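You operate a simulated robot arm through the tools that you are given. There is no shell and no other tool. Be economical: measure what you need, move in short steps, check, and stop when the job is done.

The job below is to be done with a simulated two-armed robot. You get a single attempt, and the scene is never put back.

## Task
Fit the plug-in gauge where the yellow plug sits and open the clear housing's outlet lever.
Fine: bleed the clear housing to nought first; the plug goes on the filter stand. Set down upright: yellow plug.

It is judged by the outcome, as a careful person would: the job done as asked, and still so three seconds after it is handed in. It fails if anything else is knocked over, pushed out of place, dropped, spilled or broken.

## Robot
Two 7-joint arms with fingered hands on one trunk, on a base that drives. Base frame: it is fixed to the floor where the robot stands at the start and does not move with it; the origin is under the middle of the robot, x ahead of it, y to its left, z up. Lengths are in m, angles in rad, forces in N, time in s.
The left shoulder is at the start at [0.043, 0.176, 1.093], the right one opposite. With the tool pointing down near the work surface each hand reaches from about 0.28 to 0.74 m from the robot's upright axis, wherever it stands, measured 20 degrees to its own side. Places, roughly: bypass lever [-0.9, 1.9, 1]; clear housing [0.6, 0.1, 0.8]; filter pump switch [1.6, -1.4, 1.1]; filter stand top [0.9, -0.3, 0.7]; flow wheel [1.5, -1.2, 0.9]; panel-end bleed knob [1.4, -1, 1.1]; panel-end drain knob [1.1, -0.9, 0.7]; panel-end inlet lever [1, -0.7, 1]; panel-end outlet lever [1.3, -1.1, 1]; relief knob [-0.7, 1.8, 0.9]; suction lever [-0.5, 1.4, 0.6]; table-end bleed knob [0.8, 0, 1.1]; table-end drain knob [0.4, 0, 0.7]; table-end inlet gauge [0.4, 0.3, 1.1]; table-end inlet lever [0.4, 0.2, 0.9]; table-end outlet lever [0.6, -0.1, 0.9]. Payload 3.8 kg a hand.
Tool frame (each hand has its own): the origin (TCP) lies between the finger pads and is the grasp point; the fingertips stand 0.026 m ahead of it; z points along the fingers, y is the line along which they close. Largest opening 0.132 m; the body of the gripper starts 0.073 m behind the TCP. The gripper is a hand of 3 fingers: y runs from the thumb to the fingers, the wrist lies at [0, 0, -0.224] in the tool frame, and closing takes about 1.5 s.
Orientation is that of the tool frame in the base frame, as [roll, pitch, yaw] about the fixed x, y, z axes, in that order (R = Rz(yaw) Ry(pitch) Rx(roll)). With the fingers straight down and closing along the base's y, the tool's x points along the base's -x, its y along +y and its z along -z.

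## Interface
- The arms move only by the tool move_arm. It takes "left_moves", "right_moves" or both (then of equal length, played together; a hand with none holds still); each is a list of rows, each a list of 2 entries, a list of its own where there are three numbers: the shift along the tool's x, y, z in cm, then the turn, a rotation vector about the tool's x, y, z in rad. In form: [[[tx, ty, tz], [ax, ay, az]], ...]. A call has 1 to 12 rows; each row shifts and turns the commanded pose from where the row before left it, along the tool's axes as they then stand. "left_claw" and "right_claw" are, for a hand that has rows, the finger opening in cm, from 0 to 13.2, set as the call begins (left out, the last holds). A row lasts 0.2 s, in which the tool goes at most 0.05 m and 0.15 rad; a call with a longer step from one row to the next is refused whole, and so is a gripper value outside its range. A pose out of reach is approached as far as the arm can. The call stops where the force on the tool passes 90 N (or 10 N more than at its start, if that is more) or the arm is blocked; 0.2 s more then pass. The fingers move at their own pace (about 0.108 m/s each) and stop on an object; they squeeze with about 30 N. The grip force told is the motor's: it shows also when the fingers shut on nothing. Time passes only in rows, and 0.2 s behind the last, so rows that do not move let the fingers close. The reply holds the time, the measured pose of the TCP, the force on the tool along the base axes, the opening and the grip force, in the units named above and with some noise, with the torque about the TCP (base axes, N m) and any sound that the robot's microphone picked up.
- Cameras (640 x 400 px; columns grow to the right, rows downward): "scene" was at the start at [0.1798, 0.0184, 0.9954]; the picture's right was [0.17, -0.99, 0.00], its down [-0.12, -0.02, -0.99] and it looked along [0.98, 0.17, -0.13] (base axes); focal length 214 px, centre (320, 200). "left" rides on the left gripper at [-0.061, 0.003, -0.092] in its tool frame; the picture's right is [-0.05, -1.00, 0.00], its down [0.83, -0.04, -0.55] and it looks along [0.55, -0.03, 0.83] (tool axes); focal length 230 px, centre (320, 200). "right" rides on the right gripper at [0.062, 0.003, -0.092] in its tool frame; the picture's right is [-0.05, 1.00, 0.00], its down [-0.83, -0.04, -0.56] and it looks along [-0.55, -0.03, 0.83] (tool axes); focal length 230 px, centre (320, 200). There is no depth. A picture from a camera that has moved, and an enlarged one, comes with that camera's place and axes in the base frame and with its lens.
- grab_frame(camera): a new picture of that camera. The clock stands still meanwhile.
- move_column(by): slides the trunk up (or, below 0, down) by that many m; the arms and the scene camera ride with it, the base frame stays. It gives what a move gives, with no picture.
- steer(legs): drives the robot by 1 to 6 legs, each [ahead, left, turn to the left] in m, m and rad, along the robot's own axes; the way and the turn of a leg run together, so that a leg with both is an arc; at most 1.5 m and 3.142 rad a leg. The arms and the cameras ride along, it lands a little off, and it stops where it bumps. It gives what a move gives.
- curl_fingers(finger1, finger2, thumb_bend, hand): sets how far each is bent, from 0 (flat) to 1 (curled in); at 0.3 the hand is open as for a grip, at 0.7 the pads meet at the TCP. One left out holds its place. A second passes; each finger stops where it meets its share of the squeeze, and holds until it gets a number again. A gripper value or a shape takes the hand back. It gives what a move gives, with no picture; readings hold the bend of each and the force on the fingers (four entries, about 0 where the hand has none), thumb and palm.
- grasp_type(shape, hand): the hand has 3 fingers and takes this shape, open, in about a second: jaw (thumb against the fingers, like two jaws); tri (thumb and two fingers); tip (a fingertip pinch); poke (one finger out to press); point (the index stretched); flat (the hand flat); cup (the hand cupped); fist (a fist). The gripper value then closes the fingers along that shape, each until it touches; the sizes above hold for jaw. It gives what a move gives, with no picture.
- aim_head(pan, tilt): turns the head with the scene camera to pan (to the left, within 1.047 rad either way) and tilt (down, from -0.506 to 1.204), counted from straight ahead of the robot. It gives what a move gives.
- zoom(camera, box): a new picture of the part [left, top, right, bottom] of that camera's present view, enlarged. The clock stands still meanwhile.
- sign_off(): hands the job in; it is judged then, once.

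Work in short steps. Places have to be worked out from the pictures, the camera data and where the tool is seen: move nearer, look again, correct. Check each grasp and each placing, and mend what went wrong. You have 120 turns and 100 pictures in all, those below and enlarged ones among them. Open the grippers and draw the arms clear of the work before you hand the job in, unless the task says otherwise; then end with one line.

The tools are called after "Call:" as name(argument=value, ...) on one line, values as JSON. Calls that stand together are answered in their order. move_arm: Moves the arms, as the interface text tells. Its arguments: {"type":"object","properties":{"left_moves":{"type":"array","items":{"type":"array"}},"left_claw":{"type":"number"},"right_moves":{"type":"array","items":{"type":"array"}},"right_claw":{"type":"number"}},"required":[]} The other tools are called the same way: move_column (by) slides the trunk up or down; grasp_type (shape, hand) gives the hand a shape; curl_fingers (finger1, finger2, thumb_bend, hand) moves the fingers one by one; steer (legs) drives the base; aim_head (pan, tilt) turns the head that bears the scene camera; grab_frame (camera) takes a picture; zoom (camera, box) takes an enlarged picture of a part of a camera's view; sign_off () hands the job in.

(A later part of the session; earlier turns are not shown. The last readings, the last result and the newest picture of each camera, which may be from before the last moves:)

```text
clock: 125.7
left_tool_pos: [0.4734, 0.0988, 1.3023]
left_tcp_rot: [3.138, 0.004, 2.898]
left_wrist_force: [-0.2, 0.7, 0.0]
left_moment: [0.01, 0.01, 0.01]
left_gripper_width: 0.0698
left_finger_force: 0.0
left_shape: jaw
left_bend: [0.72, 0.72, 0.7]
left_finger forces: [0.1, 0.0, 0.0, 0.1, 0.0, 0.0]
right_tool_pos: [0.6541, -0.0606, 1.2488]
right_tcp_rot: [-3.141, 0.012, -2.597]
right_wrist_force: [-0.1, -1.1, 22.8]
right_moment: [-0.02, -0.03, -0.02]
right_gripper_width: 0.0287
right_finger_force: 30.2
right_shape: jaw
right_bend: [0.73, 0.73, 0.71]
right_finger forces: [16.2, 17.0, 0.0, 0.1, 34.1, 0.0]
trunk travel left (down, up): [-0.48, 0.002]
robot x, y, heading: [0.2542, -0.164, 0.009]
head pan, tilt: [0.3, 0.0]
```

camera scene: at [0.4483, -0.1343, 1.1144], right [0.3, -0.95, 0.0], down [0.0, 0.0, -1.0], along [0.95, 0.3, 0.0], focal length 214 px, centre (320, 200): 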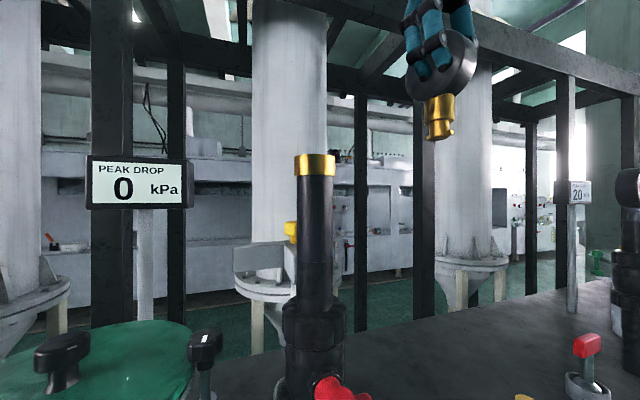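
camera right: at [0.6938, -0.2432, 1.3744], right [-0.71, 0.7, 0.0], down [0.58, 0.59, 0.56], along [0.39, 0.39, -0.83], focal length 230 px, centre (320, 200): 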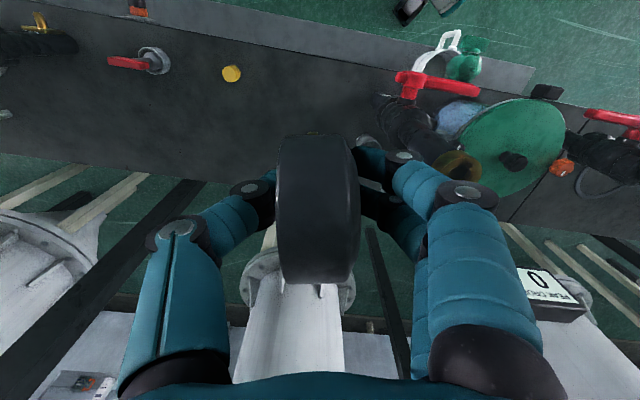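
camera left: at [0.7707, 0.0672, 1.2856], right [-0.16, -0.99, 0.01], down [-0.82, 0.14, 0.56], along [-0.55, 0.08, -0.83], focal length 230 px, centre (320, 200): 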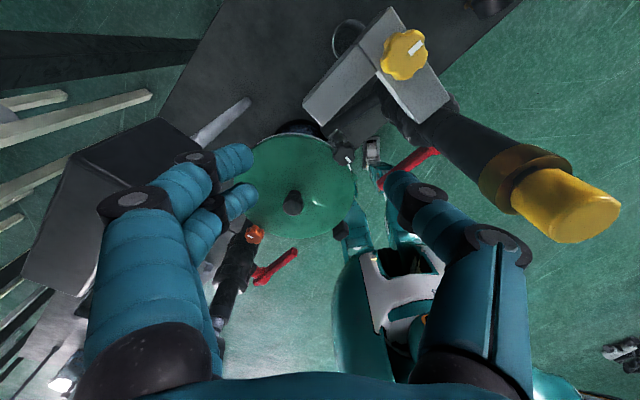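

It touches at z 1.249; the moments put the contact on the stem's near side, so the gauge must go a bit deeper. I unload and slide outward 2 mm at a time with light contact.

Call:
move_arm(right_moves=[[[0, 0, -0.3], [0, 0, 0]], [[-0.2, -0.05, 0], [0, 0, 0]]])

Call:
move_arm(right_moves=[[[-0.2, -0.05, 0.05], [0, 0, 0]]])

Call:
move_arm(right_moves=[[[-0.2, -0.05, 0.05], [0, 0, 0]]])

```text
clock: 126.3
left_tool_pos: [0.4752, 0.0987, 1.3023]
left_tcp_rot: [3.141, 0.001, 2.898]
left_wrist_force: [0.2, 1.4, 1.0]
left_moment: [0.04, 0.03, 0.0]
left_gripper_width: 0.07
left_finger_force: 0.1
left_shape: jaw
left_bend: [0.72, 0.72, 0.7]
left_finger forces: [0.0, 0.0, 0.1, 0.0, 0.0, 0.0]
right_tool_pos: [0.6564, -0.0591, 1.2488]
right_tcp_rot: [-3.139, 0.006, -2.598]
right_wrist_force: [-0.7, -2.2, 22.6]
right_moment: [0.01, 0.05, -0.01]
right_gripper_width: 0.0288
right_finger_force: 29.9
right_shape: jaw
right_bend: [0.74, 0.73, 0.71]
right_finger forces: [17.0, 16.5, 0.0, 0.0, 34.3, 0.1]
trunk travel left (down, up): [-0.48, 0.002]
robot x, y, heading: [0.257, -0.1626, 0.016]
head pan, tilt: [0.3, 0.0]
```

```text
clock: 126.7
left_tool_pos: [0.4744, 0.0989, 1.3018]
left_tcp_rot: [3.139, 0.002, 2.899]
left_wrist_force: [0.5, 0.1, -0.8]
left_moment: [0.0, 0.0, 0.0]
left_gripper_width: 0.0698
left_finger_force: 0.0
left_shape: jaw
left_bend: [0.72, 0.72, 0.7]
left_finger forces: [0.1, 0.1, 0.1, 0.0, 0.0, 0.0]
right_tool_pos: [0.6577, -0.0587, 1.2484]
right_tcp_rot: [-3.141, 0.004, -2.599]
right_wrist_force: [-1.7, -1.3, 24.2]
right_moment: [-0.01, 0.13, -0.02]
right_gripper_width: 0.0292
right_finger_force: 30.5
right_shape: jaw
right_bend: [0.74, 0.73, 0.71]
right_finger forces: [17.5, 16.4, 0.1, 0.1, 34.3, 0.0]
trunk travel left (down, up): [-0.48, 0.002]
robot x, y, heading: [0.2551, -0.1613, 0.003]
head pan, tilt: [0.3, 0.0]
```

```text
clock: 127.1
left_tool_pos: [0.4745, 0.0989, 1.3015]
left_tcp_rot: [3.14, 0.001, 2.898]
left_wrist_force: [-0.1, 0.4, 0.3]
left_moment: [-0.02, 0.02, -0.01]
left_gripper_width: 0.0698
left_finger_force: 0.0
left_shape: jaw
left_bend: [0.72, 0.72, 0.7]
left_finger forces: [0.0, 0.0, 0.0, 0.1, 0.0, 0.1]
right_tool_pos: [0.659, -0.0585, 1.2485]
right_tcp_rot: [3.141, 0.006, -2.599]
right_wrist_force: [-0.8, -0.9, 26.6]
right_moment: [0.02, 0.17, -0.02]
right_gripper_width: 0.0296
right_finger_force: 29.7
right_shape: jaw
right_bend: [0.74, 0.73, 0.71]
right_finger forces: [18.2, 16.3, 0.0, 0.0, 34.6, 0.0]
trunk travel left (down, up): [-0.48, 0.002]
robot x, y, heading: [0.2524, -0.1616, 0.004]
head pan, tilt: [0.3, 0.0]
```

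Contact stays on the near rim. I take one close look to see where the stem stands relative to the socket.

Call:
zoom(camera="scene", box=[280, 120, 360, 180])

```text
6.67 times, centred on (320, 150) of scene
camera zoom: at [0.4467, -0.1346, 1.1149], right [0.3, -0.95, 0.0], down [0.0, 0.0, -1.0], along [0.95, 0.3, 0.0], focal length 1430 px, centre (320, 533)
```

zoom: 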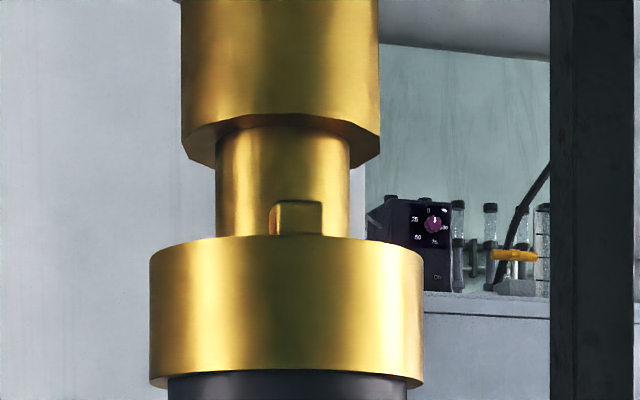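

The stem end is in the mouth but the pins rest on the rim: they're at ~209°, while the plug came out at ~235°. I lighten the load, come back 2 mm, and turn CCW about the stem in small steps.

Call:
move_arm(right_moves=[[[0.19, 0.05, -0.15], [0, 0, 0]], [[0.03, -0.07, 0], [0, 0, -0.08]], [[0.03, -0.07, 0], [0, 0, -0.08]]])

Call:
move_arm(right_moves=[[[0.03, -0.07, 0.05], [0, 0, -0.08]], [[0.03, -0.07, 0.05], [0, 0, -0.08]]])

Call:
move_arm(right_moves=[[[0.03, -0.07, 0.1], [0, 0, -0.08]]])

```text
clock: 127.9
left_tool_pos: [0.4768, 0.0997, 1.3]
left_tcp_rot: [-3.141, -0.003, 2.898]
left_wrist_force: [0.3, 0.1, -0.2]
left_moment: [0.0, 0.02, -0.05]
left_gripper_width: 0.0697
left_finger_force: 0.1
left_shape: jaw
left_bend: [0.72, 0.72, 0.7]
left_finger forces: [0.1, 0.0, 0.1, 0.1, 0.1, 0.1]
right_tool_pos: [0.6605, -0.0605, 1.2453]
right_tcp_rot: [3.141, -0.003, -2.437]
right_wrist_force: [0.8, 0.3, -2.0]
right_moment: [0.03, 0.01, 0.01]
right_gripper_width: 0.0289
right_finger_force: 30.2
right_shape: jaw
right_bend: [0.74, 0.73, 0.7]
right_finger forces: [14.1, 14.7, 0.0, 0.1, 28.8, 0.0]
trunk travel left (down, up): [-0.48, 0.002]
robot x, y, heading: [0.2582, -0.1686, 0.011]
head pan, tilt: [0.3, 0.0]
```

```text
clock: 128.5
left_tool_pos: [0.4768, 0.0988, 1.3016]
left_tcp_rot: [-3.14, 0.0, 2.9]
left_wrist_force: [-0.9, 0.2, -0.4]
left_moment: [-0.04, -0.03, 0.0]
left_gripper_width: 0.0698
left_finger_force: 0.0
left_shape: jaw
left_bend: [0.72, 0.72, 0.7]
left_finger forces: [0.1, 0.0, 0.0, 0.0, 0.0, 0.1]
right_tool_pos: [0.6613, -0.0619, 1.2474]
right_tcp_rot: [-3.139, 0.001, -2.276]
right_wrist_force: [0.8, -0.8, -2.5]
right_moment: [-0.01, 0.02, -0.17]
right_gripper_width: 0.0288
right_finger_force: 30.3
right_shape: jaw
right_bend: [0.74, 0.73, 0.7]
right_finger forces: [14.9, 14.0, 0.0, 0.1, 28.9, 0.0]
trunk travel left (down, up): [-0.48, 0.002]
robot x, y, heading: [0.2578, -0.1619, 0.008]
head pan, tilt: [0.3, 0.0]
```

```text
clock: 128.9
left_tool_pos: [0.4766, 0.0995, 1.3008]
left_tcp_rot: [3.14, 0.0, 2.899]
left_wrist_force: [-0.9, -0.2, -0.7]
left_moment: [-0.03, 0.03, -0.04]
left_gripper_width: 0.0696
left_finger_force: 0.0
left_shape: jaw
left_bend: [0.72, 0.72, 0.7]
left_finger forces: [0.0, 0.0, 0.0, 0.1, 0.0, 0.0]
right_tool_pos: [0.6601, -0.0617, 1.2477]
right_tcp_rot: [-3.14, 0.005, -2.199]
right_wrist_force: [-0.3, 1.1, 0.7]
right_moment: [0.03, 0.06, -0.86]
right_gripper_width: 0.0287
right_finger_force: 29.9
right_shape: jaw
right_bend: [0.73, 0.73, 0.7]
right_finger forces: [18.7, 14.0, 0.1, 0.1, 31.8, 0.0]
trunk travel left (down, up): [-0.48, 0.002]
robot x, y, heading: [0.2536, -0.1643, 0.009]
head pan, tilt: [0.3, 0.0]
```

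The load vanished and twist now meets a wall: the pins have dropped into the slots. I back off the twist a bit and push down.

Call:
move_arm(right_moves=[[[-0.05, 0.1, 0], [0, 0, 0.11]], [[0, 0, 0.3], [0, 0, 0]], [[0, 0, 0.3], [0, 0, 0]]])

Call:
move_arm(right_moves=[[[0, 0, 0.3], [0, 0, 0]], [[0, 0, 0.2], [0, 0, 0]]])

```text
clock: 129.7
left_tool_pos: [0.4758, 0.0992, 1.3003]
left_tcp_rot: [-3.141, -0.001, 2.9]
left_wrist_force: [0.2, 0.1, 0.3]
left_moment: [0.05, 0.02, 0.01]
left_gripper_width: 0.0698
left_finger_force: 0.1
left_shape: jaw
left_bend: [0.72, 0.72, 0.7]
left_finger forces: [0.0, 0.0, 0.1, 0.1, 0.0, 0.0]
right_tool_pos: [0.6599, -0.0625, 1.241]
right_tcp_rot: [-3.14, 0.005, -2.309]
right_wrist_force: [0.0, 0.2, 2.1]
right_moment: [-0.01, -0.02, 0.01]
right_gripper_width: 0.0286
right_finger_force: 29.9
right_shape: jaw
right_bend: [0.73, 0.73, 0.71]
right_finger forces: [14.0, 16.1, 0.1, 0.1, 29.9, 0.1]
trunk travel left (down, up): [-0.48, 0.002]
robot x, y, heading: [0.2543, -0.1606, 0.007]
head pan, tilt: [0.3, 0.0]
```

```text
clock: 130.3
left_tool_pos: [0.4747, 0.0988, 1.3011]
left_tcp_rot: [3.142, -0.001, 2.899]
left_wrist_force: [0.1, 0.2, -0.7]
left_moment: [0.01, -0.01, 0.0]
left_gripper_width: 0.0698
left_finger_force: 0.0
left_shape: jaw
left_bend: [0.72, 0.72, 0.7]
left_finger forces: [0.0, 0.1, 0.0, 0.1, 0.0, 0.1]
right_tool_pos: [0.6604, -0.0622, 1.2356]
right_tcp_rot: [-3.14, 0.001, -2.31]
right_wrist_force: [0.0, 0.0, 2.0]
right_moment: [-0.04, -0.01, 0.0]
right_gripper_width: 0.0283
right_finger_force: 30.0
right_shape: jaw
right_bend: [0.73, 0.73, 0.7]
right_finger forces: [13.9, 16.0, 0.1, 0.0, 30.2, 0.0]
trunk travel left (down, up): [-0.48, 0.002]
robot x, y, heading: [0.2564, -0.1643, 0.007]
head pan, tilt: [0.3, 0.0]
```

Sliding in freely. Continue down until it seats.

Call:
move_arm(right_moves=[[[0, 0, 0.3], [0, 0, 0]], [[0, 0, 0.3], [0, 0, 0]]])

Call:
move_arm(right_moves=[[[0, 0, 0.3], [0, 0, 0]]])

```text
clock: 130.9
left_tool_pos: [0.4738, 0.0982, 1.3027]
left_tcp_rot: [3.138, 0.003, 2.898]
left_wrist_force: [0.1, -1.0, -0.1]
left_moment: [-0.02, 0.01, 0.01]
left_gripper_width: 0.0699
left_finger_force: 0.1
left_shape: jaw
left_bend: [0.72, 0.72, 0.7]
left_finger forces: [0.0, 0.0, 0.1, 0.0, 0.0, 0.0]
right_tool_pos: [0.6573, -0.0608, 1.233]
right_tcp_rot: [-3.138, 0.009, -2.308]
right_wrist_force: [1.0, -2.4, 28.7]
right_moment: [-0.08, -0.09, -0.05]
right_gripper_width: 0.0295
right_finger_force: 29.9
right_shape: jaw
right_bend: [0.73, 0.73, 0.71]
right_finger forces: [16.0, 17.1, 0.0, 0.1, 36.4, 0.1]
trunk travel left (down, up): [-0.48, 0.002]
robot x, y, heading: [0.2547, -0.1676, 0.009]
head pan, tilt: [0.3, 0.0]
```

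```text
clock: 131.3
left_tool_pos: [0.4728, 0.0984, 1.3034]
left_tcp_rot: [3.14, 0.003, 2.9]
left_wrist_force: [0.4, -0.1, 0.0]
left_moment: [0.0, -0.06, 0.03]
left_gripper_width: 0.0699
left_finger_force: 0.0
left_shape: jaw
left_bend: [0.72, 0.72, 0.7]
left_finger forces: [0.1, 0.0, 0.0, 0.0, 0.0, 0.0]
right_tool_pos: [0.6553, -0.063, 1.232]
right_tcp_rot: [-3.138, 0.012, -2.308]
right_wrist_force: [-2.4, -3.1, 43.9]
right_moment: [-0.08, -0.07, -0.07]
right_gripper_width: 0.0317
right_finger_force: 30.3
right_shape: jaw
right_bend: [0.74, 0.74, 0.73]
right_finger forces: [17.9, 18.4, 0.0, 0.0, 40.0, 0.0]
trunk travel left (down, up): [-0.48, 0.002]
robot x, y, heading: [0.257, -0.1622, 0.01]
head pan, tilt: [0.3, 0.0]
```

Seated at about z 1.233. I ease the push and twist clockwise about the stem, watching the torque.

Call:
move_arm(right_moves=[[[0, 0, -0.3], [0, 0, 0]], [[-0.05, 0.11, 0], [0, 0, 0.12]], [[-0.05, 0.11, 0], [0, 0, 0.12]], [[-0.05, 0.11, 0], [0, 0, 0.12]]])

Call:
move_arm(right_moves=[[[-0.05, 0.11, 0], [0, 0, 0.12]], [[-0.05, 0.11, 0], [0, 0, 0.12]]])

Call:
move_arm(right_moves=[[[-0.05, 0.11, 0], [0, 0, 0.12]]])

```text
clock: 132.3
left_tool_pos: [0.4737, 0.1, 1.3017]
left_tcp_rot: [3.14, 0.003, 2.898]
left_wrist_force: [0.2, -0.2, 0.4]
left_moment: [0.02, 0.0, 0.01]
left_gripper_width: 0.0697
left_finger_force: 0.1
left_shape: jaw
left_bend: [0.72, 0.72, 0.7]
left_finger forces: [0.1, 0.0, 0.0, 0.0, 0.0, 0.0]
right_tool_pos: [0.6558, -0.0579, 1.2322]
right_tcp_rot: [3.141, 0.006, -2.668]
right_wrist_force: [-2.9, -1.1, 34.3]
right_moment: [-0.03, 0.0, 0.22]
right_gripper_width: 0.0316
right_finger_force: 30.3
right_shape: jaw
right_bend: [0.74, 0.74, 0.73]
right_finger forces: [16.7, 18.6, 0.1, 0.0, 37.1, 0.1]
trunk travel left (down, up): [-0.48, 0.002]
robot x, y, heading: [0.2568, -0.1664, 0.008]
head pan, tilt: [0.3, 0.0]
```

```text
clock: 132.9
left_tool_pos: [0.4729, 0.0974, 1.3016]
left_tcp_rot: [3.14, 0.005, 2.9]
left_wrist_force: [0.4, 0.0, -0.1]
left_moment: [0.0, -0.01, 0.04]
left_gripper_width: 0.0698
left_finger_force: 0.1
left_shape: jaw
left_bend: [0.72, 0.72, 0.7]
left_finger forces: [0.1, 0.0, 0.0, 0.1, 0.0, 0.0]
right_tool_pos: [0.657, -0.0556, 1.2317]
right_tcp_rot: [3.14, 0.007, -2.91]
right_wrist_force: [-3.1, -0.6, 34.6]
right_moment: [-0.01, -0.03, 0.15]
right_gripper_width: 0.032
right_finger_force: 30.5
right_shape: jaw
right_bend: [0.74, 0.74, 0.73]
right_finger forces: [16.7, 18.5, 0.0, 0.1, 37.2, 0.0]
trunk travel left (down, up): [-0.48, 0.002]
robot x, y, heading: [0.2535, -0.1646, 0.009]
head pan, tilt: [0.3, 0.0]
```

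```text
clock: 133.3
left_tool_pos: [0.4742, 0.0986, 1.3024]
left_tcp_rot: [3.139, 0.002, 2.899]
left_wrist_force: [0.9, -0.2, 0.3]
left_moment: [0.0, -0.01, -0.02]
left_gripper_width: 0.0698
left_finger_force: 0.0
left_shape: jaw
left_bend: [0.72, 0.72, 0.7]
left_finger forces: [0.0, 0.0, 0.0, 0.1, 0.0, 0.1]
right_tool_pos: [0.6564, -0.0527, 1.232]
right_tcp_rot: [3.138, 0.006, -3.03]
right_wrist_force: [-3.0, 0.3, 34.8]
right_moment: [0.04, -0.04, 0.2]
right_gripper_width: 0.0319
right_finger_force: 30.4
right_shape: jaw
right_bend: [0.74, 0.74, 0.73]
right_finger forces: [16.9, 18.6, 0.0, 0.0, 36.6, 0.1]
trunk travel left (down, up): [-0.48, 0.002]
robot x, y, heading: [0.2548, -0.1652, 0.003]
head pan, tilt: [0.3, 0.0]
```

Turning freely (0.2 N m). I continue clockwise.

Call:
move_arm(right_moves=[[[-0.05, 0.11, -0.1], [0, 0, 0.12]], [[-0.05, 0.11, 0], [0, 0, 0.12]], [[-0.05, 0.11, 0], [0, 0, 0.12]]])

Call:
move_arm(right_moves=[[[-0.05, 0.11, 0], [0, 0, 0.12]], [[-0.05, 0.11, 0], [0, 0, 0.12]]])

Call:
zoom(camera="scene", box=[240, 40, 400, 180])

```text
clock: 134.1
left_tool_pos: [0.4735, 0.0992, 1.3008]
left_tcp_rot: [-3.14, 0.001, 2.898]
left_wrist_force: [-0.2, -0.2, -0.2]
left_moment: [0.03, -0.01, 0.02]
left_gripper_width: 0.07
left_finger_force: 0.0
left_shape: jaw
left_bend: [0.72, 0.72, 0.7]
left_finger forces: [0.0, 0.1, 0.0, 0.1, 0.1, 0.1]
right_tool_pos: [0.6596, -0.0499, 1.2321]
right_tcp_rot: [3.137, 0.003, 2.892]
right_wrist_force: [-0.7, 2.7, 30.6]
right_moment: [0.2, -0.1, 0.22]
right_gripper_width: 0.0318
right_finger_force: 29.8
right_shape: jaw
right_bend: [0.74, 0.74, 0.73]
right_finger forces: [17.1, 18.9, 0.1, 0.0, 34.0, 0.0]
trunk travel left (down, up): [-0.48, 0.002]
robot x, y, heading: [0.2573, -0.1614, 0.008]
head pan, tilt: [0.3, 0.0]
```

```text
clock: 134.7
left_tool_pos: [0.4739, 0.0997, 1.3013]
left_tcp_rot: [-3.141, 0.002, 2.898]
left_wrist_force: [-0.4, 0.8, -0.8]
left_moment: [0.01, 0.01, -0.01]
left_gripper_width: 0.0699
left_finger_force: 0.1
left_shape: jaw
left_bend: [0.72, 0.72, 0.7]
left_finger forces: [0.0, 0.1, 0.0, 0.0, 0.0, 0.1]
right_tool_pos: [0.6604, -0.0472, 1.2334]
right_tcp_rot: [3.136, 0.001, 2.654]
right_wrist_force: [-0.9, 3.6, 31.8]
right_moment: [0.11, -0.14, 0.25]
right_gripper_width: 0.032
right_finger_force: 30.2
right_shape: jaw
right_bend: [0.74, 0.74, 0.73]
right_finger forces: [16.8, 19.1, 0.1, 0.0, 34.4, 0.0]
trunk travel left (down, up): [-0.48, 0.002]
robot x, y, heading: [0.2551, -0.1662, 0.009]
head pan, tilt: [0.3, 0.0]
```

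```text
2.86 times, centred on (320, 110) of scene
camera zoom: at [0.4463, -0.1339, 1.1149], right [0.3, -0.95, 0.0], down [0.0, 0.0, -1.0], along [0.95, 0.3, 0.0], focal length 613 px, centre (320, 457)
```

zoom: 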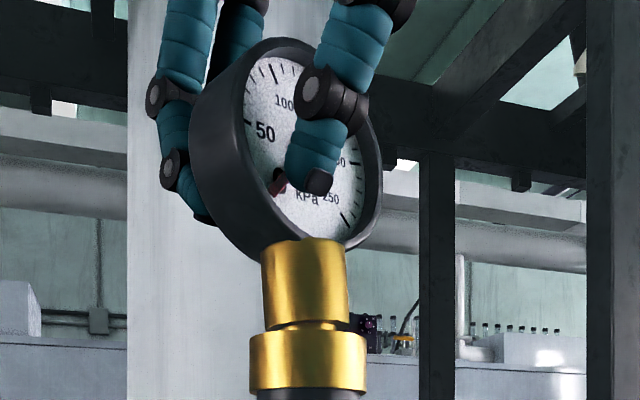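

The gauge has followed, shoulder down on the collar. I carry on to the stop.

Call:
move_arm(right_moves=[[[-0.05, 0.11, 0], [0, 0, 0.1]], [[-0.05, 0.11, 0], [0, 0, 0.1]]])

Call:
move_arm(right_moves=[[[-0.05, 0.11, 0], [0, 0, 0.1]], [[-0.05, 0.11, 0], [0, 0, 0.1]]])

```text
clock: 135.3
left_tool_pos: [0.474, 0.0997, 1.3016]
left_tcp_rot: [-3.141, 0.003, 2.9]
left_wrist_force: [-0.3, -0.2, -0.8]
left_moment: [-0.01, 0.02, 0.01]
left_gripper_width: 0.0695
left_finger_force: 0.0
left_shape: jaw
left_bend: [0.72, 0.72, 0.7]
left_finger forces: [0.1, 0.1, 0.0, 0.0, 0.0, 0.1]
right_tool_pos: [0.6642, -0.0475, 1.2316]
right_tcp_rot: [3.137, 0.003, 2.453]
right_wrist_force: [-0.1, 3.1, 31.7]
right_moment: [0.15, -0.17, 0.27]
right_gripper_width: 0.0323
right_finger_force: 29.8
right_shape: jaw
right_bend: [0.74, 0.74, 0.73]
right_finger forces: [17.2, 19.0, 0.0, 0.1, 34.1, 0.0]
trunk travel left (down, up): [-0.48, 0.002]
robot x, y, heading: [0.2577, -0.1663, 0.007]
head pan, tilt: [0.3, 0.0]
```

```text
clock: 135.9
left_tool_pos: [0.475, 0.0989, 1.3006]
left_tcp_rot: [-3.141, 0.0, 2.899]
left_wrist_force: [1.1, 0.8, 1.0]
left_moment: [0.01, 0.02, 0.03]
left_gripper_width: 0.0695
left_finger_force: 0.0
left_shape: jaw
left_bend: [0.72, 0.72, 0.7]
left_finger forces: [0.0, 0.1, 0.1, 0.1, 0.1, 0.1]
right_tool_pos: [0.6659, -0.048, 1.2315]
right_tcp_rot: [3.134, 0.004, 2.352]
right_wrist_force: [1.2, 3.0, 30.9]
right_moment: [0.16, -0.2, 0.24]
right_gripper_width: 0.0321
right_finger_force: 30.2
right_shape: jaw
right_bend: [0.74, 0.74, 0.73]
right_finger forces: [17.9, 18.8, 0.0, 0.0, 33.8, 0.0]
right hand out of reach, approached as far as the arm can: row 2
trunk travel left (down, up): [-0.48, 0.002]
robot x, y, heading: [0.2557, -0.1611, 0.006]
head pan, tilt: [0.3, 0.0]
```

The wrist is at its limit after 1.6 rad. I test the lock with a gentle pull.

Call:
move_arm(right_moves=[[[0, 0, -0.3], [0, 0, 0]], [[0, 0, -0.3], [0, 0, 0]], [[0, 0, -0.3], [0, 0, 0]]])

Call:
move_arm(right_moves=[[[0, 0, -0.3], [0, 0, 0]]])

```text
clock: 136.7
left_tool_pos: [0.476, 0.1, 1.2994]
left_tcp_rot: [-3.141, -0.004, 2.899]
left_wrist_force: [0.2, -0.9, 0.4]
left_moment: [0.01, 0.01, -0.01]
left_gripper_width: 0.07
left_finger_force: 0.2
left_shape: jaw
left_bend: [0.72, 0.72, 0.7]
left_finger forces: [0.0, 0.1, 0.0, 0.1, 0.0, 0.0]
right_tool_pos: [0.6667, -0.0477, 1.2339]
right_tcp_rot: [-3.133, -0.003, 2.353]
right_wrist_force: [-0.1, 0.4, -3.1]
right_moment: [0.06, -0.08, 0.08]
right_gripper_width: 0.0304
right_finger_force: 30.1
right_shape: jaw
right_bend: [0.74, 0.74, 0.71]
right_finger forces: [13.9, 14.5, 0.0, 0.1, 27.9, 0.1]
trunk travel left (down, up): [-0.48, 0.002]
robot x, y, heading: [0.2566, -0.1633, 0.009]
head pan, tilt: [0.3, 0.0]
```

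```text
clock: 137.1
left_tool_pos: [0.4765, 0.0988, 1.3001]
left_tcp_rot: [3.141, -0.003, 2.898]
left_wrist_force: [0.7, 0.2, 0.7]
left_moment: [-0.02, 0.0, 0.01]
left_gripper_width: 0.0698
left_finger_force: 0.2
left_shape: jaw
left_bend: [0.72, 0.72, 0.7]
left_finger forces: [0.0, 0.0, 0.0, 0.0, 0.0, 0.0]
right_tool_pos: [0.6675, -0.0477, 1.2376]
right_tcp_rot: [-3.135, -0.001, 2.354]
right_wrist_force: [0.7, -2.0, -14.6]
right_moment: [0.05, -0.04, 0.05]
right_gripper_width: 0.0284
right_finger_force: 29.9
right_shape: jaw
right_bend: [0.73, 0.73, 0.7]
right_finger forces: [12.8, 13.1, 0.1, 0.0, 26.6, 0.0]
trunk travel left (down, up): [-0.48, 0.002]
robot x, y, heading: [0.2561, -0.1639, 0.005]
head pan, tilt: [0.3, 0.0]
```

It resists at ~15 N after the same few mm of play as the plug had: locked. To make sure it's at the end stop, I release and regrip across the dial's diameter with the hand turned back.

Call:
move_arm(right_moves=[[[0, 0, 0.4], [0, 0, 0]], [[0, 0, 0], [0, 0, 0]], [[0, 0, 0], [0, 0, 0]], [[0, 0, 0], [0, 0, 0]], [[0, 0, -3], [0, 0, 0]], [[0, 0, -4], [0, 0, 0]], [[-0.9, 0, -2], [0, 0, 0]]], right_claw=9)

Call:
move_arm(right_moves=[[[0, 0, 0], [0, 0, -0.15]], [[0, 0, 0], [0, 0, -0.15]], [[0, 0, 0], [0, 0, -0.15]], [[0, 0, 0], [0, 0, -0.15]], [[0, 0, 0], [0, 0, -0.15]], [[0, 0, 0], [0, 0, -0.15]], [[0, 0, 0], [0, 0, -0.15]], [[0, 0, 0], [0, 0, -0.15]], [[0, 0, 0], [0, 0, -0.15]], [[0, 0, 0], [0, 0, -0.15]]], right_claw=12)

Call:
grab_frame(camera="right")

Call:
zoom(camera="scene", box=[240, 40, 400, 180])

```text
clock: 138.7
left_tool_pos: [0.4763, 0.0989, 1.3015]
left_tcp_rot: [-3.141, -0.002, 2.898]
left_wrist_force: [-0.6, 0.3, 0.0]
left_moment: [0.0, 0.01, 0.01]
left_gripper_width: 0.0697
left_finger_force: 0.0
left_shape: jaw
left_bend: [0.72, 0.72, 0.7]
left_finger forces: [0.0, 0.0, 0.0, 0.1, 0.0, 0.0]
right_tool_pos: [0.6735, -0.0668, 1.3249]
right_tcp_rot: [3.139, 0.0, 2.361]
right_wrist_force: [0.8, -0.2, 0.0]
right_moment: [-0.01, 0.03, 0.01]
right_gripper_width: 0.09
right_finger_force: 0.1
right_shape: jaw
right_bend: [0.69, 0.69, 0.66]
right_finger forces: [0.1, 0.0, 0.1, 0.1, 0.0, 0.0]
right hand out of reach, approached as far as the arm can: row 6
trunk travel left (down, up): [-0.48, 0.002]
robot x, y, heading: [0.2565, -0.1659, 0.008]
head pan, tilt: [0.3, 0.0]
```

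```text
clock: 140.9
left_tool_pos: [0.4762, 0.0986, 1.3017]
left_tcp_rot: [-3.142, 0.0, 2.897]
left_wrist_force: [-0.8, 0.5, 0.4]
left_moment: [0.02, 0.01, 0.0]
left_gripper_width: 0.0696
left_finger_force: 0.1
left_shape: jaw
left_bend: [0.72, 0.72, 0.7]
left_finger forces: [0.0, 0.0, 0.0, 0.0, 0.0, 0.0]
right_tool_pos: [0.6735, -0.0641, 1.3243]
right_tcp_rot: [3.141, 0.003, -2.429]
right_wrist_force: [0.2, -0.6, 0.7]
right_moment: [0.02, -0.02, 0.01]
right_gripper_width: 0.1197
right_finger_force: 0.0
right_shape: jaw
right_bend: [0.47, 0.47, 0.43]
right_finger forces: [0.0, 0.1, 0.0, 0.0, 0.0, 0.0]
trunk travel left (down, up): [-0.48, 0.002]
robot x, y, heading: [0.2562, -0.1637, 0.009]
head pan, tilt: [0.3, 0.0]
```

```text
9 pictures are left
camera right: at [0.6231, -0.1025, 1.4167], right [-0.61, 0.79, 0.0], down [0.66, 0.51, 0.56], along [0.44, 0.34, -0.83], focal length 230 px, centre (320, 200)
```

right: 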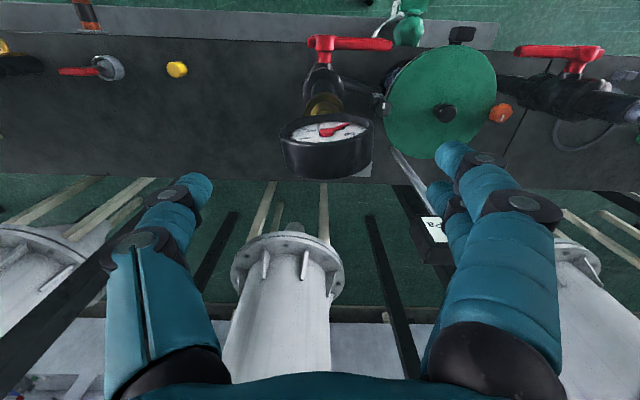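

```text
2.86 times, centred on (320, 110) of scene
camera zoom: at [0.4482, -0.1343, 1.1144], right [0.3, -0.95, 0.0], down [0.0, 0.0, -1.0], along [0.95, 0.3, 0.0], focal length 613 px, centre (320, 457)
```

zoom: 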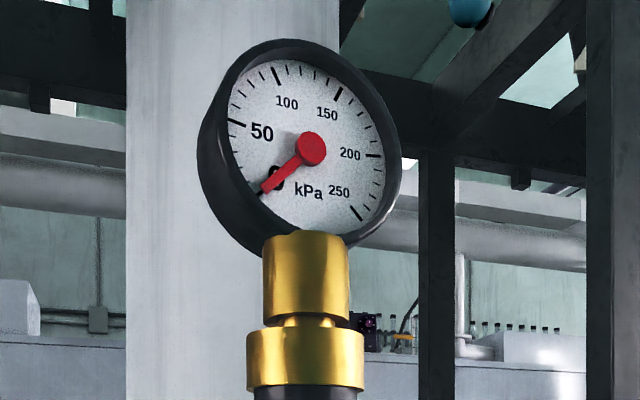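

The gauge stands upright and reads 0. I centre the hand (7 mm) and lower over the dial's sides.

Call:
move_arm(right_moves=[[[0.2, 0.65, 0], [0, 0, 0]], [[0, 0, 3], [0, 0, 0]], [[0, 0, 3], [0, 0, 0]], [[0, 0, 3.7], [0, 0, 0]]])

Call:
move_arm(right_moves=[[[0, 0, 0], [0, 0, 0]], [[0, 0, 0], [0, 0, 0]], [[0, 0, 0], [0, 0, 0]], [[0, 0, 0], [0, 0, 0]], [[0, 0, 0], [0, 0, 0]]], right_claw=3)

Call:
zoom(camera="scene", box=[240, 40, 400, 180])

```text
clock: 141.9
left_tool_pos: [0.477, 0.0985, 1.3003]
left_tcp_rot: [-3.141, 0.0, 2.897]
left_wrist_force: [-0.1, -0.2, 0.2]
left_moment: [0.04, 0.03, -0.02]
left_gripper_width: 0.0697
left_finger_force: 0.1
left_shape: jaw
left_bend: [0.72, 0.72, 0.7]
left_finger forces: [0.1, 0.0, 0.0, 0.1, 0.0, 0.1]
right_tool_pos: [0.6671, -0.0625, 1.2262]
right_tcp_rot: [3.141, 0.001, -2.43]
right_wrist_force: [-0.9, -0.5, 0.4]
right_moment: [0.01, 0.01, 0.03]
right_gripper_width: 0.1197
right_finger_force: 0.1
right_shape: jaw
right_bend: [0.47, 0.47, 0.43]
right_finger forces: [0.0, 0.1, 0.0, 0.0, 0.0, 0.1]
trunk travel left (down, up): [-0.48, 0.002]
robot x, y, heading: [0.2577, -0.1607, 0.018]
head pan, tilt: [0.3, 0.0]
```

```text
clock: 143.1
left_tool_pos: [0.4768, 0.0996, 1.3022]
left_tcp_rot: [-3.141, -0.002, 2.9]
left_wrist_force: [0.3, -0.8, 0.2]
left_moment: [-0.01, 0.01, 0.03]
left_gripper_width: 0.0698
left_finger_force: 0.0
left_shape: jaw
left_bend: [0.72, 0.72, 0.7]
left_finger forces: [0.0, 0.0, 0.0, 0.0, 0.1, 0.0]
right_tool_pos: [0.669, -0.0624, 1.2265]
right_tcp_rot: [-3.14, 0.0, -2.431]
right_wrist_force: [3.8, -3.0, -2.9]
right_moment: [-0.09, -0.21, -0.01]
right_gripper_width: 0.0518
right_finger_force: 29.9
right_shape: jaw
right_bend: [0.77, 0.72, 0.72]
right_finger forces: [9.4, 19.8, 0.0, 0.1, 29.6, 0.0]
trunk travel left (down, up): [-0.48, 0.002]
robot x, y, heading: [0.2552, -0.1624, 0.011]
head pan, tilt: [0.3, 0.0]
```

```text
2.86 times, centred on (320, 110) of scene
camera zoom: at [0.4489, -0.1345, 1.1142], right [0.3, -0.95, 0.0], down [0.0, 0.0, -1.0], along [0.95, 0.3, 0.0], focal length 613 px, centre (320, 457)
```

zoom: 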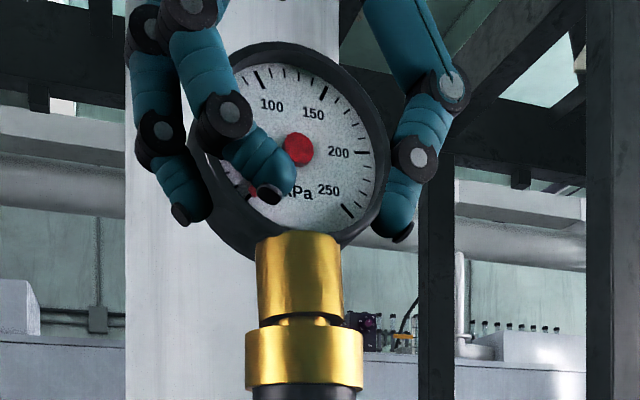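

One finger slid onto the face: the hand is too near. I open, go 1.3 cm deeper and regrip.

Call:
move_arm(right_moves=[[[0, 0, 0], [0, 0, 0]], [[0, 0, 0], [0, 0, 0]], [[0, 0, 0], [0, 0, 0]], [[0, 0, 0], [0, 0, 0]], [[-1.3, 0, 0], [0, 0, 0]], [[0, 0, 0], [0, 0, 0]]], right_claw=12)

Call:
move_arm(right_moves=[[[0, 0, 0], [0, 0, 0]], [[0, 0, 0], [0, 0, 0]], [[0, 0, 0], [0, 0, 0]], [[0, 0, 0], [0, 0, 0]], [[0, 0, 0], [0, 0, 0]]], right_claw=3)

Call:
move_arm(right_moves=[[[0, 0, 0.3], [0, 0, 0]], [[0, 0, 0.2], [0, 0, 0.1]], [[0, 0, 0], [0, 0, 0.1]]])

Call:
zoom(camera="scene", box=[240, 40, 400, 180])

```text
clock: 144.5
left_tool_pos: [0.4753, 0.0993, 1.3012]
left_tcp_rot: [3.14, 0.0, 2.9]
left_wrist_force: [0.0, -0.3, 0.2]
left_moment: [-0.01, 0.01, -0.01]
left_gripper_width: 0.0696
left_finger_force: 0.1
left_shape: jaw
left_bend: [0.72, 0.72, 0.7]
left_finger forces: [0.0, 0.1, 0.0, 0.0, 0.0, 0.0]
right_tool_pos: [0.678, -0.0528, 1.2282]
right_tcp_rot: [-3.139, 0.001, -2.43]
right_wrist_force: [-0.1, -0.6, 0.5]
right_moment: [-0.02, 0.03, 0.04]
right_gripper_width: 0.1199
right_finger_force: 0.0
right_shape: jaw
right_bend: [0.47, 0.47, 0.43]
right_finger forces: [0.0, 0.1, 0.0, 0.0, 0.0, 0.0]
trunk travel left (down, up): [-0.48, 0.002]
robot x, y, heading: [0.2562, -0.1613, 0.007]
head pan, tilt: [0.3, 0.0]
```

```text
clock: 145.7
left_tool_pos: [0.4763, 0.0994, 1.3007]
left_tcp_rot: [-3.141, 0.0, 2.898]
left_wrist_force: [0.1, 0.4, -0.5]
left_moment: [0.02, 0.02, 0.0]
left_gripper_width: 0.0695
left_finger_force: 0.1
left_shape: jaw
left_bend: [0.72, 0.72, 0.7]
left_finger forces: [0.2, 0.0, 0.0, 0.1, 0.1, 0.1]
right_tool_pos: [0.6785, -0.0528, 1.2286]
right_tcp_rot: [-3.139, 0.001, -2.43]
right_wrist_force: [-1.2, -0.7, -0.3]
right_moment: [-0.02, 0.02, -0.01]
right_gripper_width: 0.0604
right_finger_force: 30.3
right_shape: jaw
right_bend: [0.73, 0.73, 0.72]
right_finger forces: [14.3, 14.3, 0.0, 0.1, 28.5, 0.0]
trunk travel left (down, up): [-0.48, 0.002]
robot x, y, heading: [0.2578, -0.1612, 0.007]
head pan, tilt: [0.3, 0.0]
```

```text
clock: 146.5
left_tool_pos: [0.4751, 0.0973, 1.3009]
left_tcp_rot: [3.14, -0.001, 2.899]
left_wrist_force: [0.2, -0.3, -0.3]
left_moment: [0.0, -0.01, -0.02]
left_gripper_width: 0.0699
left_finger_force: 0.0
left_shape: jaw
left_bend: [0.72, 0.72, 0.7]
left_finger forces: [0.1, 0.0, 0.1, 0.1, 0.0, 0.0]
right_tool_pos: [0.6768, -0.0542, 1.2247]
right_tcp_rot: [-3.14, 0.008, -2.634]
right_wrist_force: [3.7, -3.2, 17.1]
right_moment: [-0.22, -0.25, 0.34]
right_gripper_width: 0.0603
right_finger_force: 30.3
right_shape: jaw
right_bend: [0.73, 0.73, 0.72]
right_finger forces: [13.5, 13.6, 0.0, 0.0, 30.8, 0.0]
trunk travel left (down, up): [-0.48, 0.002]
robot x, y, heading: [0.2552, -0.1644, 0.01]
head pan, tilt: [0.3, 0.0]
```

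```text
2.86 times, centred on (320, 110) of scene
camera zoom: at [0.448, -0.135, 1.1148], right [0.3, -0.95, 0.0], down [0.0, 0.0, -1.0], along [0.95, 0.3, 0.0], focal length 613 px, centre (320, 457)
```

zoom: 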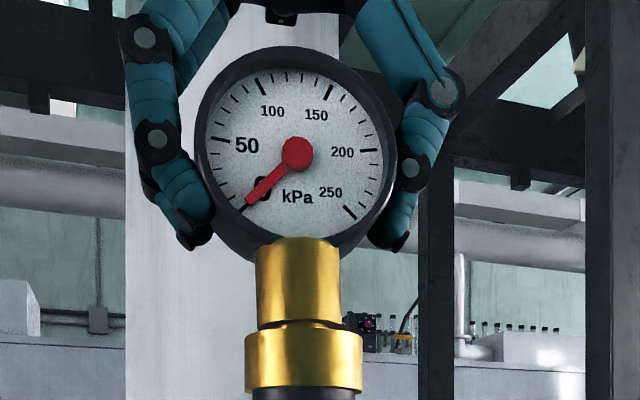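

A clean hold now, and the gauge turned a further 0.2 rad. I continue clockwise about the stem until a stop shows in the torque.

Call:
move_arm(right_moves=[[[0, -0.2, -0.1], [0, 0, 0.1]], [[0, -0.11, 0], [0, 0, 0.1]]])

Call:
move_arm(right_moves=[[[0, -0.11, 0], [0, 0, 0.1]], [[0, -0.11, 0], [0, 0, 0.1]]])

```text
clock: 147.1
left_tool_pos: [0.4772, 0.0988, 1.2996]
left_tcp_rot: [3.14, -0.003, 2.898]
left_wrist_force: [-0.2, -0.3, 0.7]
left_moment: [0.03, -0.03, -0.02]
left_gripper_width: 0.0703
left_finger_force: 0.0
left_shape: jaw
left_bend: [0.72, 0.72, 0.7]
left_finger forces: [0.0, 0.0, 0.1, 0.1, 0.1, 0.0]
right_tool_pos: [0.6792, -0.0542, 1.2201]
right_tcp_rot: [-3.141, -0.003, -2.83]
right_wrist_force: [4.4, -2.4, -7.2]
right_moment: [-0.39, -0.27, 0.64]
right_gripper_width: 0.054
right_finger_force: 30.4
right_shape: jaw
right_bend: [0.73, 0.74, 0.74]
right_finger forces: [18.9, 10.9, 0.0, 0.1, 26.4, 0.0]
trunk travel left (down, up): [-0.48, 0.002]
robot x, y, heading: [0.2561, -0.1635, 0.01]
head pan, tilt: [0.3, 0.0]
```

```text
clock: 147.7
left_tool_pos: [0.4785, 0.1002, 1.3]
left_tcp_rot: [-3.14, -0.004, 2.899]
left_wrist_force: [-0.5, -0.4, 0.0]
left_moment: [0.0, -0.01, 0.0]
left_gripper_width: 0.0699
left_finger_force: 0.0
left_shape: jaw
left_bend: [0.72, 0.72, 0.7]
left_finger forces: [0.0, 0.0, 0.0, 0.1, 0.1, 0.1]
right_tool_pos: [0.6816, -0.0569, 1.2198]
right_tcp_rot: [-3.138, -0.003, -3.027]
right_wrist_force: [8.6, -4.3, -19.7]
right_moment: [-0.41, -0.21, 2.27]
right_gripper_width: 0.0491
right_finger_force: 30.0
right_shape: jaw
right_bend: [0.72, 0.77, 0.73]
right_finger forces: [32.3, 2.7, 0.0, 0.1, 38.0, 0.1]
trunk travel left (down, up): [-0.48, 0.002]
robot x, y, heading: [0.255, -0.1626, 0.01]
head pan, tilt: [0.3, 0.0]
```

A firm stop (2.3 N m): fully home. I relax the twist, release, and rise clear.

Call:
move_arm(right_moves=[[[0, 0.1, 0.2], [0, 0, -0.12]], [[0, 0, 0], [0, 0, -0.05]]])

Call:
move_arm(right_moves=[[[0, 0, 0], [0, 0, 0]], [[0, 0, 0], [0, 0, 0]], [[0, 0, 0], [0, 0, 0]], [[0, 0, 0], [0, 0, 0]], [[0, 0, -3], [0, 0, 0]], [[0, 0, -3], [0, 0, 0]], [[0, 0, -3], [0, 0, 0]]], right_claw=12)

Call:
aim_head(pan=0.4, tilt=0.35)

Call:
grab_frame(camera="scene")

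```text
clock: 148.3
left_tool_pos: [0.4778, 0.0997, 1.3006]
left_tcp_rot: [-3.14, 0.0, 2.9]
left_wrist_force: [0.3, -0.5, -0.3]
left_moment: [0.0, -0.01, -0.03]
left_gripper_width: 0.0699
left_finger_force: 0.1
left_shape: jaw
left_bend: [0.72, 0.72, 0.7]
left_finger forces: [0.0, 0.0, 0.0, 0.1, 0.0, 0.0]
right_tool_pos: [0.6815, -0.0577, 1.2218]
right_tcp_rot: [-3.141, 0.001, -2.86]
right_wrist_force: [5.1, -6.3, -15.9]
right_moment: [-0.2, -0.23, -0.08]
right_gripper_width: 0.0487
right_finger_force: 29.4
right_shape: jaw
right_bend: [0.72, 0.77, 0.73]
right_finger forces: [19.4, 6.2, 0.1, 0.0, 24.2, 0.0]
trunk travel left (down, up): [-0.48, 0.002]
robot x, y, heading: [0.2556, -0.1633, 0.012]
head pan, tilt: [0.3, 0.0]
```

```text
clock: 149.9
left_tool_pos: [0.4762, 0.0998, 1.3007]
left_tcp_rot: [3.141, 0.003, 2.9]
left_wrist_force: [0.2, -0.5, 0.1]
left_moment: [0.0, -0.04, 0.0]
left_gripper_width: 0.0697
left_finger_force: 0.1
left_shape: jaw
left_bend: [0.72, 0.72, 0.7]
left_finger forces: [0.0, 0.1, 0.0, 0.1, 0.0, 0.0]
right_tool_pos: [0.6754, -0.0545, 1.3128]
right_tcp_rot: [-3.14, 0.002, -2.86]
right_wrist_force: [-0.1, -0.5, -0.2]
right_moment: [0.01, -0.01, 0.01]
right_gripper_width: 0.1201
right_finger_force: 0.0
right_shape: jaw
right_bend: [0.47, 0.47, 0.43]
right_finger forces: [0.1, 0.0, 0.0, 0.0, 0.0, 0.1]
trunk travel left (down, up): [-0.48, 0.002]
robot x, y, heading: [0.2532, -0.1615, 0.01]
head pan, tilt: [0.3, 0.0]
```

```text
clock: 150.7
left_tool_pos: [0.4766, 0.0997, 1.3001]
left_tcp_rot: [3.14, 0.001, 2.897]
left_wrist_force: [0.2, 0.0, 1.1]
left_moment: [0.04, -0.02, 0.03]
left_gripper_width: 0.0699
left_finger_force: 0.1
left_shape: jaw
left_bend: [0.72, 0.72, 0.7]
left_finger forces: [0.1, 0.0, 0.0, 0.1, 0.1, 0.0]
right_tool_pos: [0.677, -0.0557, 1.3108]
right_tcp_rot: [3.141, 0.003, -2.862]
right_wrist_force: [0.3, -0.1, -0.1]
right_moment: [-0.03, -0.01, 0.0]
right_gripper_width: 0.12
right_finger_force: 0.1
right_shape: jaw
right_bend: [0.47, 0.47, 0.43]
right_finger forces: [0.0, 0.0, 0.0, 0.0, 0.0, 0.1]
trunk travel left (down, up): [-0.48, 0.002]
robot x, y, heading: [0.2562, -0.1621, 0.011]
head pan, tilt: [0.4, 0.351]
```

```text
5 pictures are left
camera scene: at [0.4479, -0.1247, 1.0821], right [0.4, -0.92, 0.0], down [-0.31, -0.14, -0.94], along [0.86, 0.37, -0.34], focal length 214 px, centre (320, 200)
```

scene: 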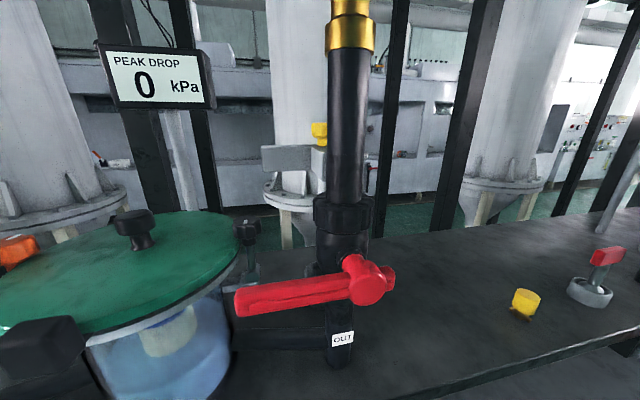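

The gauge is fitted, and the plug stands on the stand. For the lever (hub about (0.603,-0.105,0.946), handle pointing left ~11 cm) I will lift the handle from below with the left hand; I draw the right arm back and take a stance square to the stand, further off.

Call:
move_arm(right_moves=[[[0, 0, -2], [0, 0, 0]], [[4, 0, 0], [0, 0, 0]], [[4, 0, 0], [0, 0, 0]], [[4, -1, 0], [0, 0, 0]], [[4, -2, 0], [0, 0, 0]]], right_claw=6)

Call:
steer(legs=[[-0.2, 0, 0], [0, 0, 0.6], [-0.068, -0.293, 0]])

```text
clock: 151.9
left_tool_pos: [0.4749, 0.0969, 1.3011]
left_tcp_rot: [3.138, -0.001, 2.899]
left_wrist_force: [-0.6, 0.0, 0.0]
left_moment: [0.0, 0.02, 0.03]
left_gripper_width: 0.0696
left_finger_force: 0.1
left_shape: jaw
left_bend: [0.72, 0.72, 0.7]
left_finger forces: [0.0, 0.1, 0.0, 0.0, 0.0, 0.1]
right_tool_pos: [0.5282, -0.1332, 1.3229]
right_tcp_rot: [3.139, 0.002, -2.861]
right_wrist_force: [0.3, -0.2, 0.2]
right_moment: [-0.02, -0.03, -0.02]
right_gripper_width: 0.0607
right_finger_force: 0.0
right_shape: jaw
right_bend: [0.73, 0.73, 0.7]
right_finger forces: [0.1, 0.0, 0.1, 0.0, 0.1, 0.1]
right hand out of reach, approached as far as the arm can: row 1
trunk travel left (down, up): [-0.48, 0.002]
robot x, y, heading: [0.2573, -0.1623, 0.011]
head pan, tilt: [0.4, 0.351]
```

```text
clock: 157.9
left_tool_pos: [0.1936, -0.0988, 1.3009]
left_tcp_rot: [3.141, 0.0, -2.783]
left_wrist_force: [0.4, -0.7, -0.7]
left_moment: [0.02, -0.03, -0.02]
left_gripper_width: 0.0696
left_finger_force: 0.1
left_shape: jaw
left_bend: [0.72, 0.72, 0.7]
left_finger forces: [0.0, 0.0, 0.1, 0.1, 0.1, 0.0]
right_tool_pos: [0.3687, -0.2587, 1.3221]
right_tcp_rot: [-3.141, 0.002, -2.258]
right_wrist_force: [-0.5, 0.5, 0.3]
right_moment: [0.02, 0.01, 0.03]
right_gripper_width: 0.0606
right_finger_force: 0.2
right_shape: jaw
right_bend: [0.73, 0.73, 0.7]
right_finger forces: [0.1, 0.0, 0.1, 0.0, 0.1, 0.1]
trunk travel left (down, up): [-0.48, 0.002]
robot x, y, heading: [0.1621, -0.4454, 0.613]
head pan, tilt: [0.4, 0.351]
```

In position. I turn the left hand square to the stand, carry it forward to ~8 cm before the handle line, then pitch it forward.

Call:
move_arm(left_moves=[[[0, 0, 0], [0, 0, -0.133]], [[0, 0, 0], [0, 0, -0.133]], [[-3.7, -2.4, 1.4], [0, 0, 0]], [[-3.7, -2.4, 1.4], [0, 0, 0]], [[-3.7, -2.4, 1.4], [0, 0, 0]], [[-3.7, -2.4, 1.4], [0, 0, 0]], [[-3.7, -2.4, 1.4], [0, 0, 0]], [[-3.7, -2.4, 1.4], [0, 0, 0]], [[-3.7, -2.4, 1.4], [0, 0, 0]]], left_claw=0)

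Call:
move_arm(left_moves=[[[0, 0, 0], [0, -0.15, 0]], [[0, 0, 0], [0, -0.15, 0]], [[0, 0, 0], [0, -0.15, 0]], [[0, 0, 0], [0, -0.15, 0]], [[0, 0, 0], [0, -0.15, 0]], [[0, 0, 0], [0, -0.15, 0]], [[0, 0, 0], [0, -0.15, 0]]])

```text
clock: 159.9
left_tool_pos: [0.5063, -0.087, 1.2038]
left_tcp_rot: [3.14, -0.001, -2.516]
left_wrist_force: [-0.2, -0.9, 0.4]
left_moment: [0.0, 0.03, 0.03]
left_gripper_width: 0.0
left_finger_force: 29.6
left_shape: jaw
left_bend: [0.67, 0.66, 0.67]
left_finger forces: [0.1, 0.0, 0.0, 0.1, 0.0, 0.0]
right_tool_pos: [0.3697, -0.2586, 1.3226]
right_tcp_rot: [3.139, 0.001, -2.259]
right_wrist_force: [-0.5, -0.2, 0.9]
right_moment: [-0.04, 0.01, -0.01]
right_gripper_width: 0.0605
right_finger_force: 0.1
right_shape: jaw
right_bend: [0.73, 0.73, 0.7]
right_finger forces: [0.0, 0.0, 0.1, 0.0, 0.0, 0.0]
trunk travel left (down, up): [-0.48, 0.002]
robot x, y, heading: [0.1633, -0.4425, 0.609]
head pan, tilt: [0.4, 0.351]
```

```text
clock: 161.5
left_tool_pos: [0.5038, -0.0776, 1.2059]
left_tcp_rot: [-3.123, 1.048, -2.477]
left_wrist_force: [0.1, -0.6, -0.1]
left_moment: [0.05, 0.01, 0.0]
left_gripper_width: 0.0
left_finger_force: 30.0
left_shape: jaw
left_bend: [0.67, 0.66, 0.67]
left_finger forces: [0.0, 0.0, 0.0, 0.0, 0.1, 0.1]
right_tool_pos: [0.3586, -0.2663, 1.317]
right_tcp_rot: [-3.125, -0.032, -2.226]
right_wrist_force: [-52.7, -58.6, -44.6]
right_moment: [-1.86, -1.43, 4.0]
right_gripper_width: 0.0581
right_finger_force: 0.1
right_shape: jaw
right_bend: [0.73, 0.71, 0.7]
right_finger forces: [0.0, 0.0, 0.0, 0.0, 0.0, 0.1]
trunk travel left (down, up): [-0.48, 0.002]
robot x, y, heading: [0.1595, -0.4386, 0.609]
head pan, tilt: [0.4, 0.351]
```

The left wrist pressed against the right hand. I move the right hand away to the right at once.

Call:
move_arm(right_moves=[[[0, -4, 0], [0, 0, 0]], [[0, -4.5, 0], [0, 0, 0]], [[0, -4.5, 0], [0, 0, 0]], [[0, -4.5, 0], [0, 0, 0]], [[0, -4, 0], [0, 0, 0]]])

Call:
aim_head(pan=0.0, tilt=0.15)

Call:
grab_frame(camera="scene")

```text
clock: 162.7
left_tool_pos: [0.5026, -0.0858, 1.2024]
left_tcp_rot: [3.14, 1.049, -2.519]
left_wrist_force: [-0.3, -0.1, -0.4]
left_moment: [0.05, 0.03, 0.03]
left_gripper_width: 0.0
left_finger_force: 30.1
left_shape: jaw
left_bend: [0.67, 0.66, 0.67]
left_finger forces: [0.0, 0.0, 0.0, 0.1, 0.1, 0.0]
right_tool_pos: [0.5358, -0.398, 1.3231]
right_tcp_rot: [3.141, 0.001, -2.261]
right_wrist_force: [0.2, 0.2, -0.3]
right_moment: [0.04, -0.01, 0.01]
right_gripper_width: 0.0599
right_finger_force: 0.0
right_shape: jaw
right_bend: [0.73, 0.73, 0.7]
right_finger forces: [0.1, 0.0, 0.0, 0.1, 0.1, 0.0]
trunk travel left (down, up): [-0.48, 0.002]
robot x, y, heading: [0.1607, -0.4441, 0.612]
head pan, tilt: [0.4, 0.351]
```

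```text
clock: 163.6
left_tool_pos: [0.5032, -0.0851, 1.2031]
left_tcp_rot: [-3.141, 1.05, -2.517]
left_wrist_force: [0.5, 0.5, 0.1]
left_moment: [0.0, 0.0, -0.01]
left_gripper_width: 0.0001
left_finger_force: 30.0
left_shape: jaw
left_bend: [0.67, 0.66, 0.67]
left_finger forces: [0.0, 0.0, 0.0, 0.0, 0.0, 0.0]
right_tool_pos: [0.5347, -0.3964, 1.3229]
right_tcp_rot: [3.141, 0.001, -2.261]
right_wrist_force: [0.8, -0.4, -0.1]
right_moment: [0.0, -0.01, -0.01]
right_gripper_width: 0.0601
right_finger_force: 0.0
right_shape: jaw
right_bend: [0.73, 0.73, 0.7]
right_finger forces: [0.0, 0.0, 0.0, 0.0, 0.0, 0.1]
trunk travel left (down, up): [-0.48, 0.002]
robot x, y, heading: [0.1593, -0.4378, 0.611]
head pan, tilt: [0.0, 0.15]
```

```text
4 pictures are left
camera scene: at [0.3238, -0.3243, 1.1007], right [0.57, -0.82, 0.0], down [-0.12, -0.09, -0.99], along [0.81, 0.57, -0.15], focal length 214 px, centre (320, 200)
```

scene: 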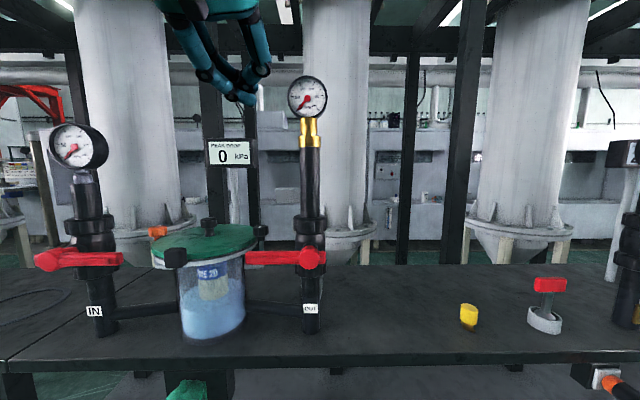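

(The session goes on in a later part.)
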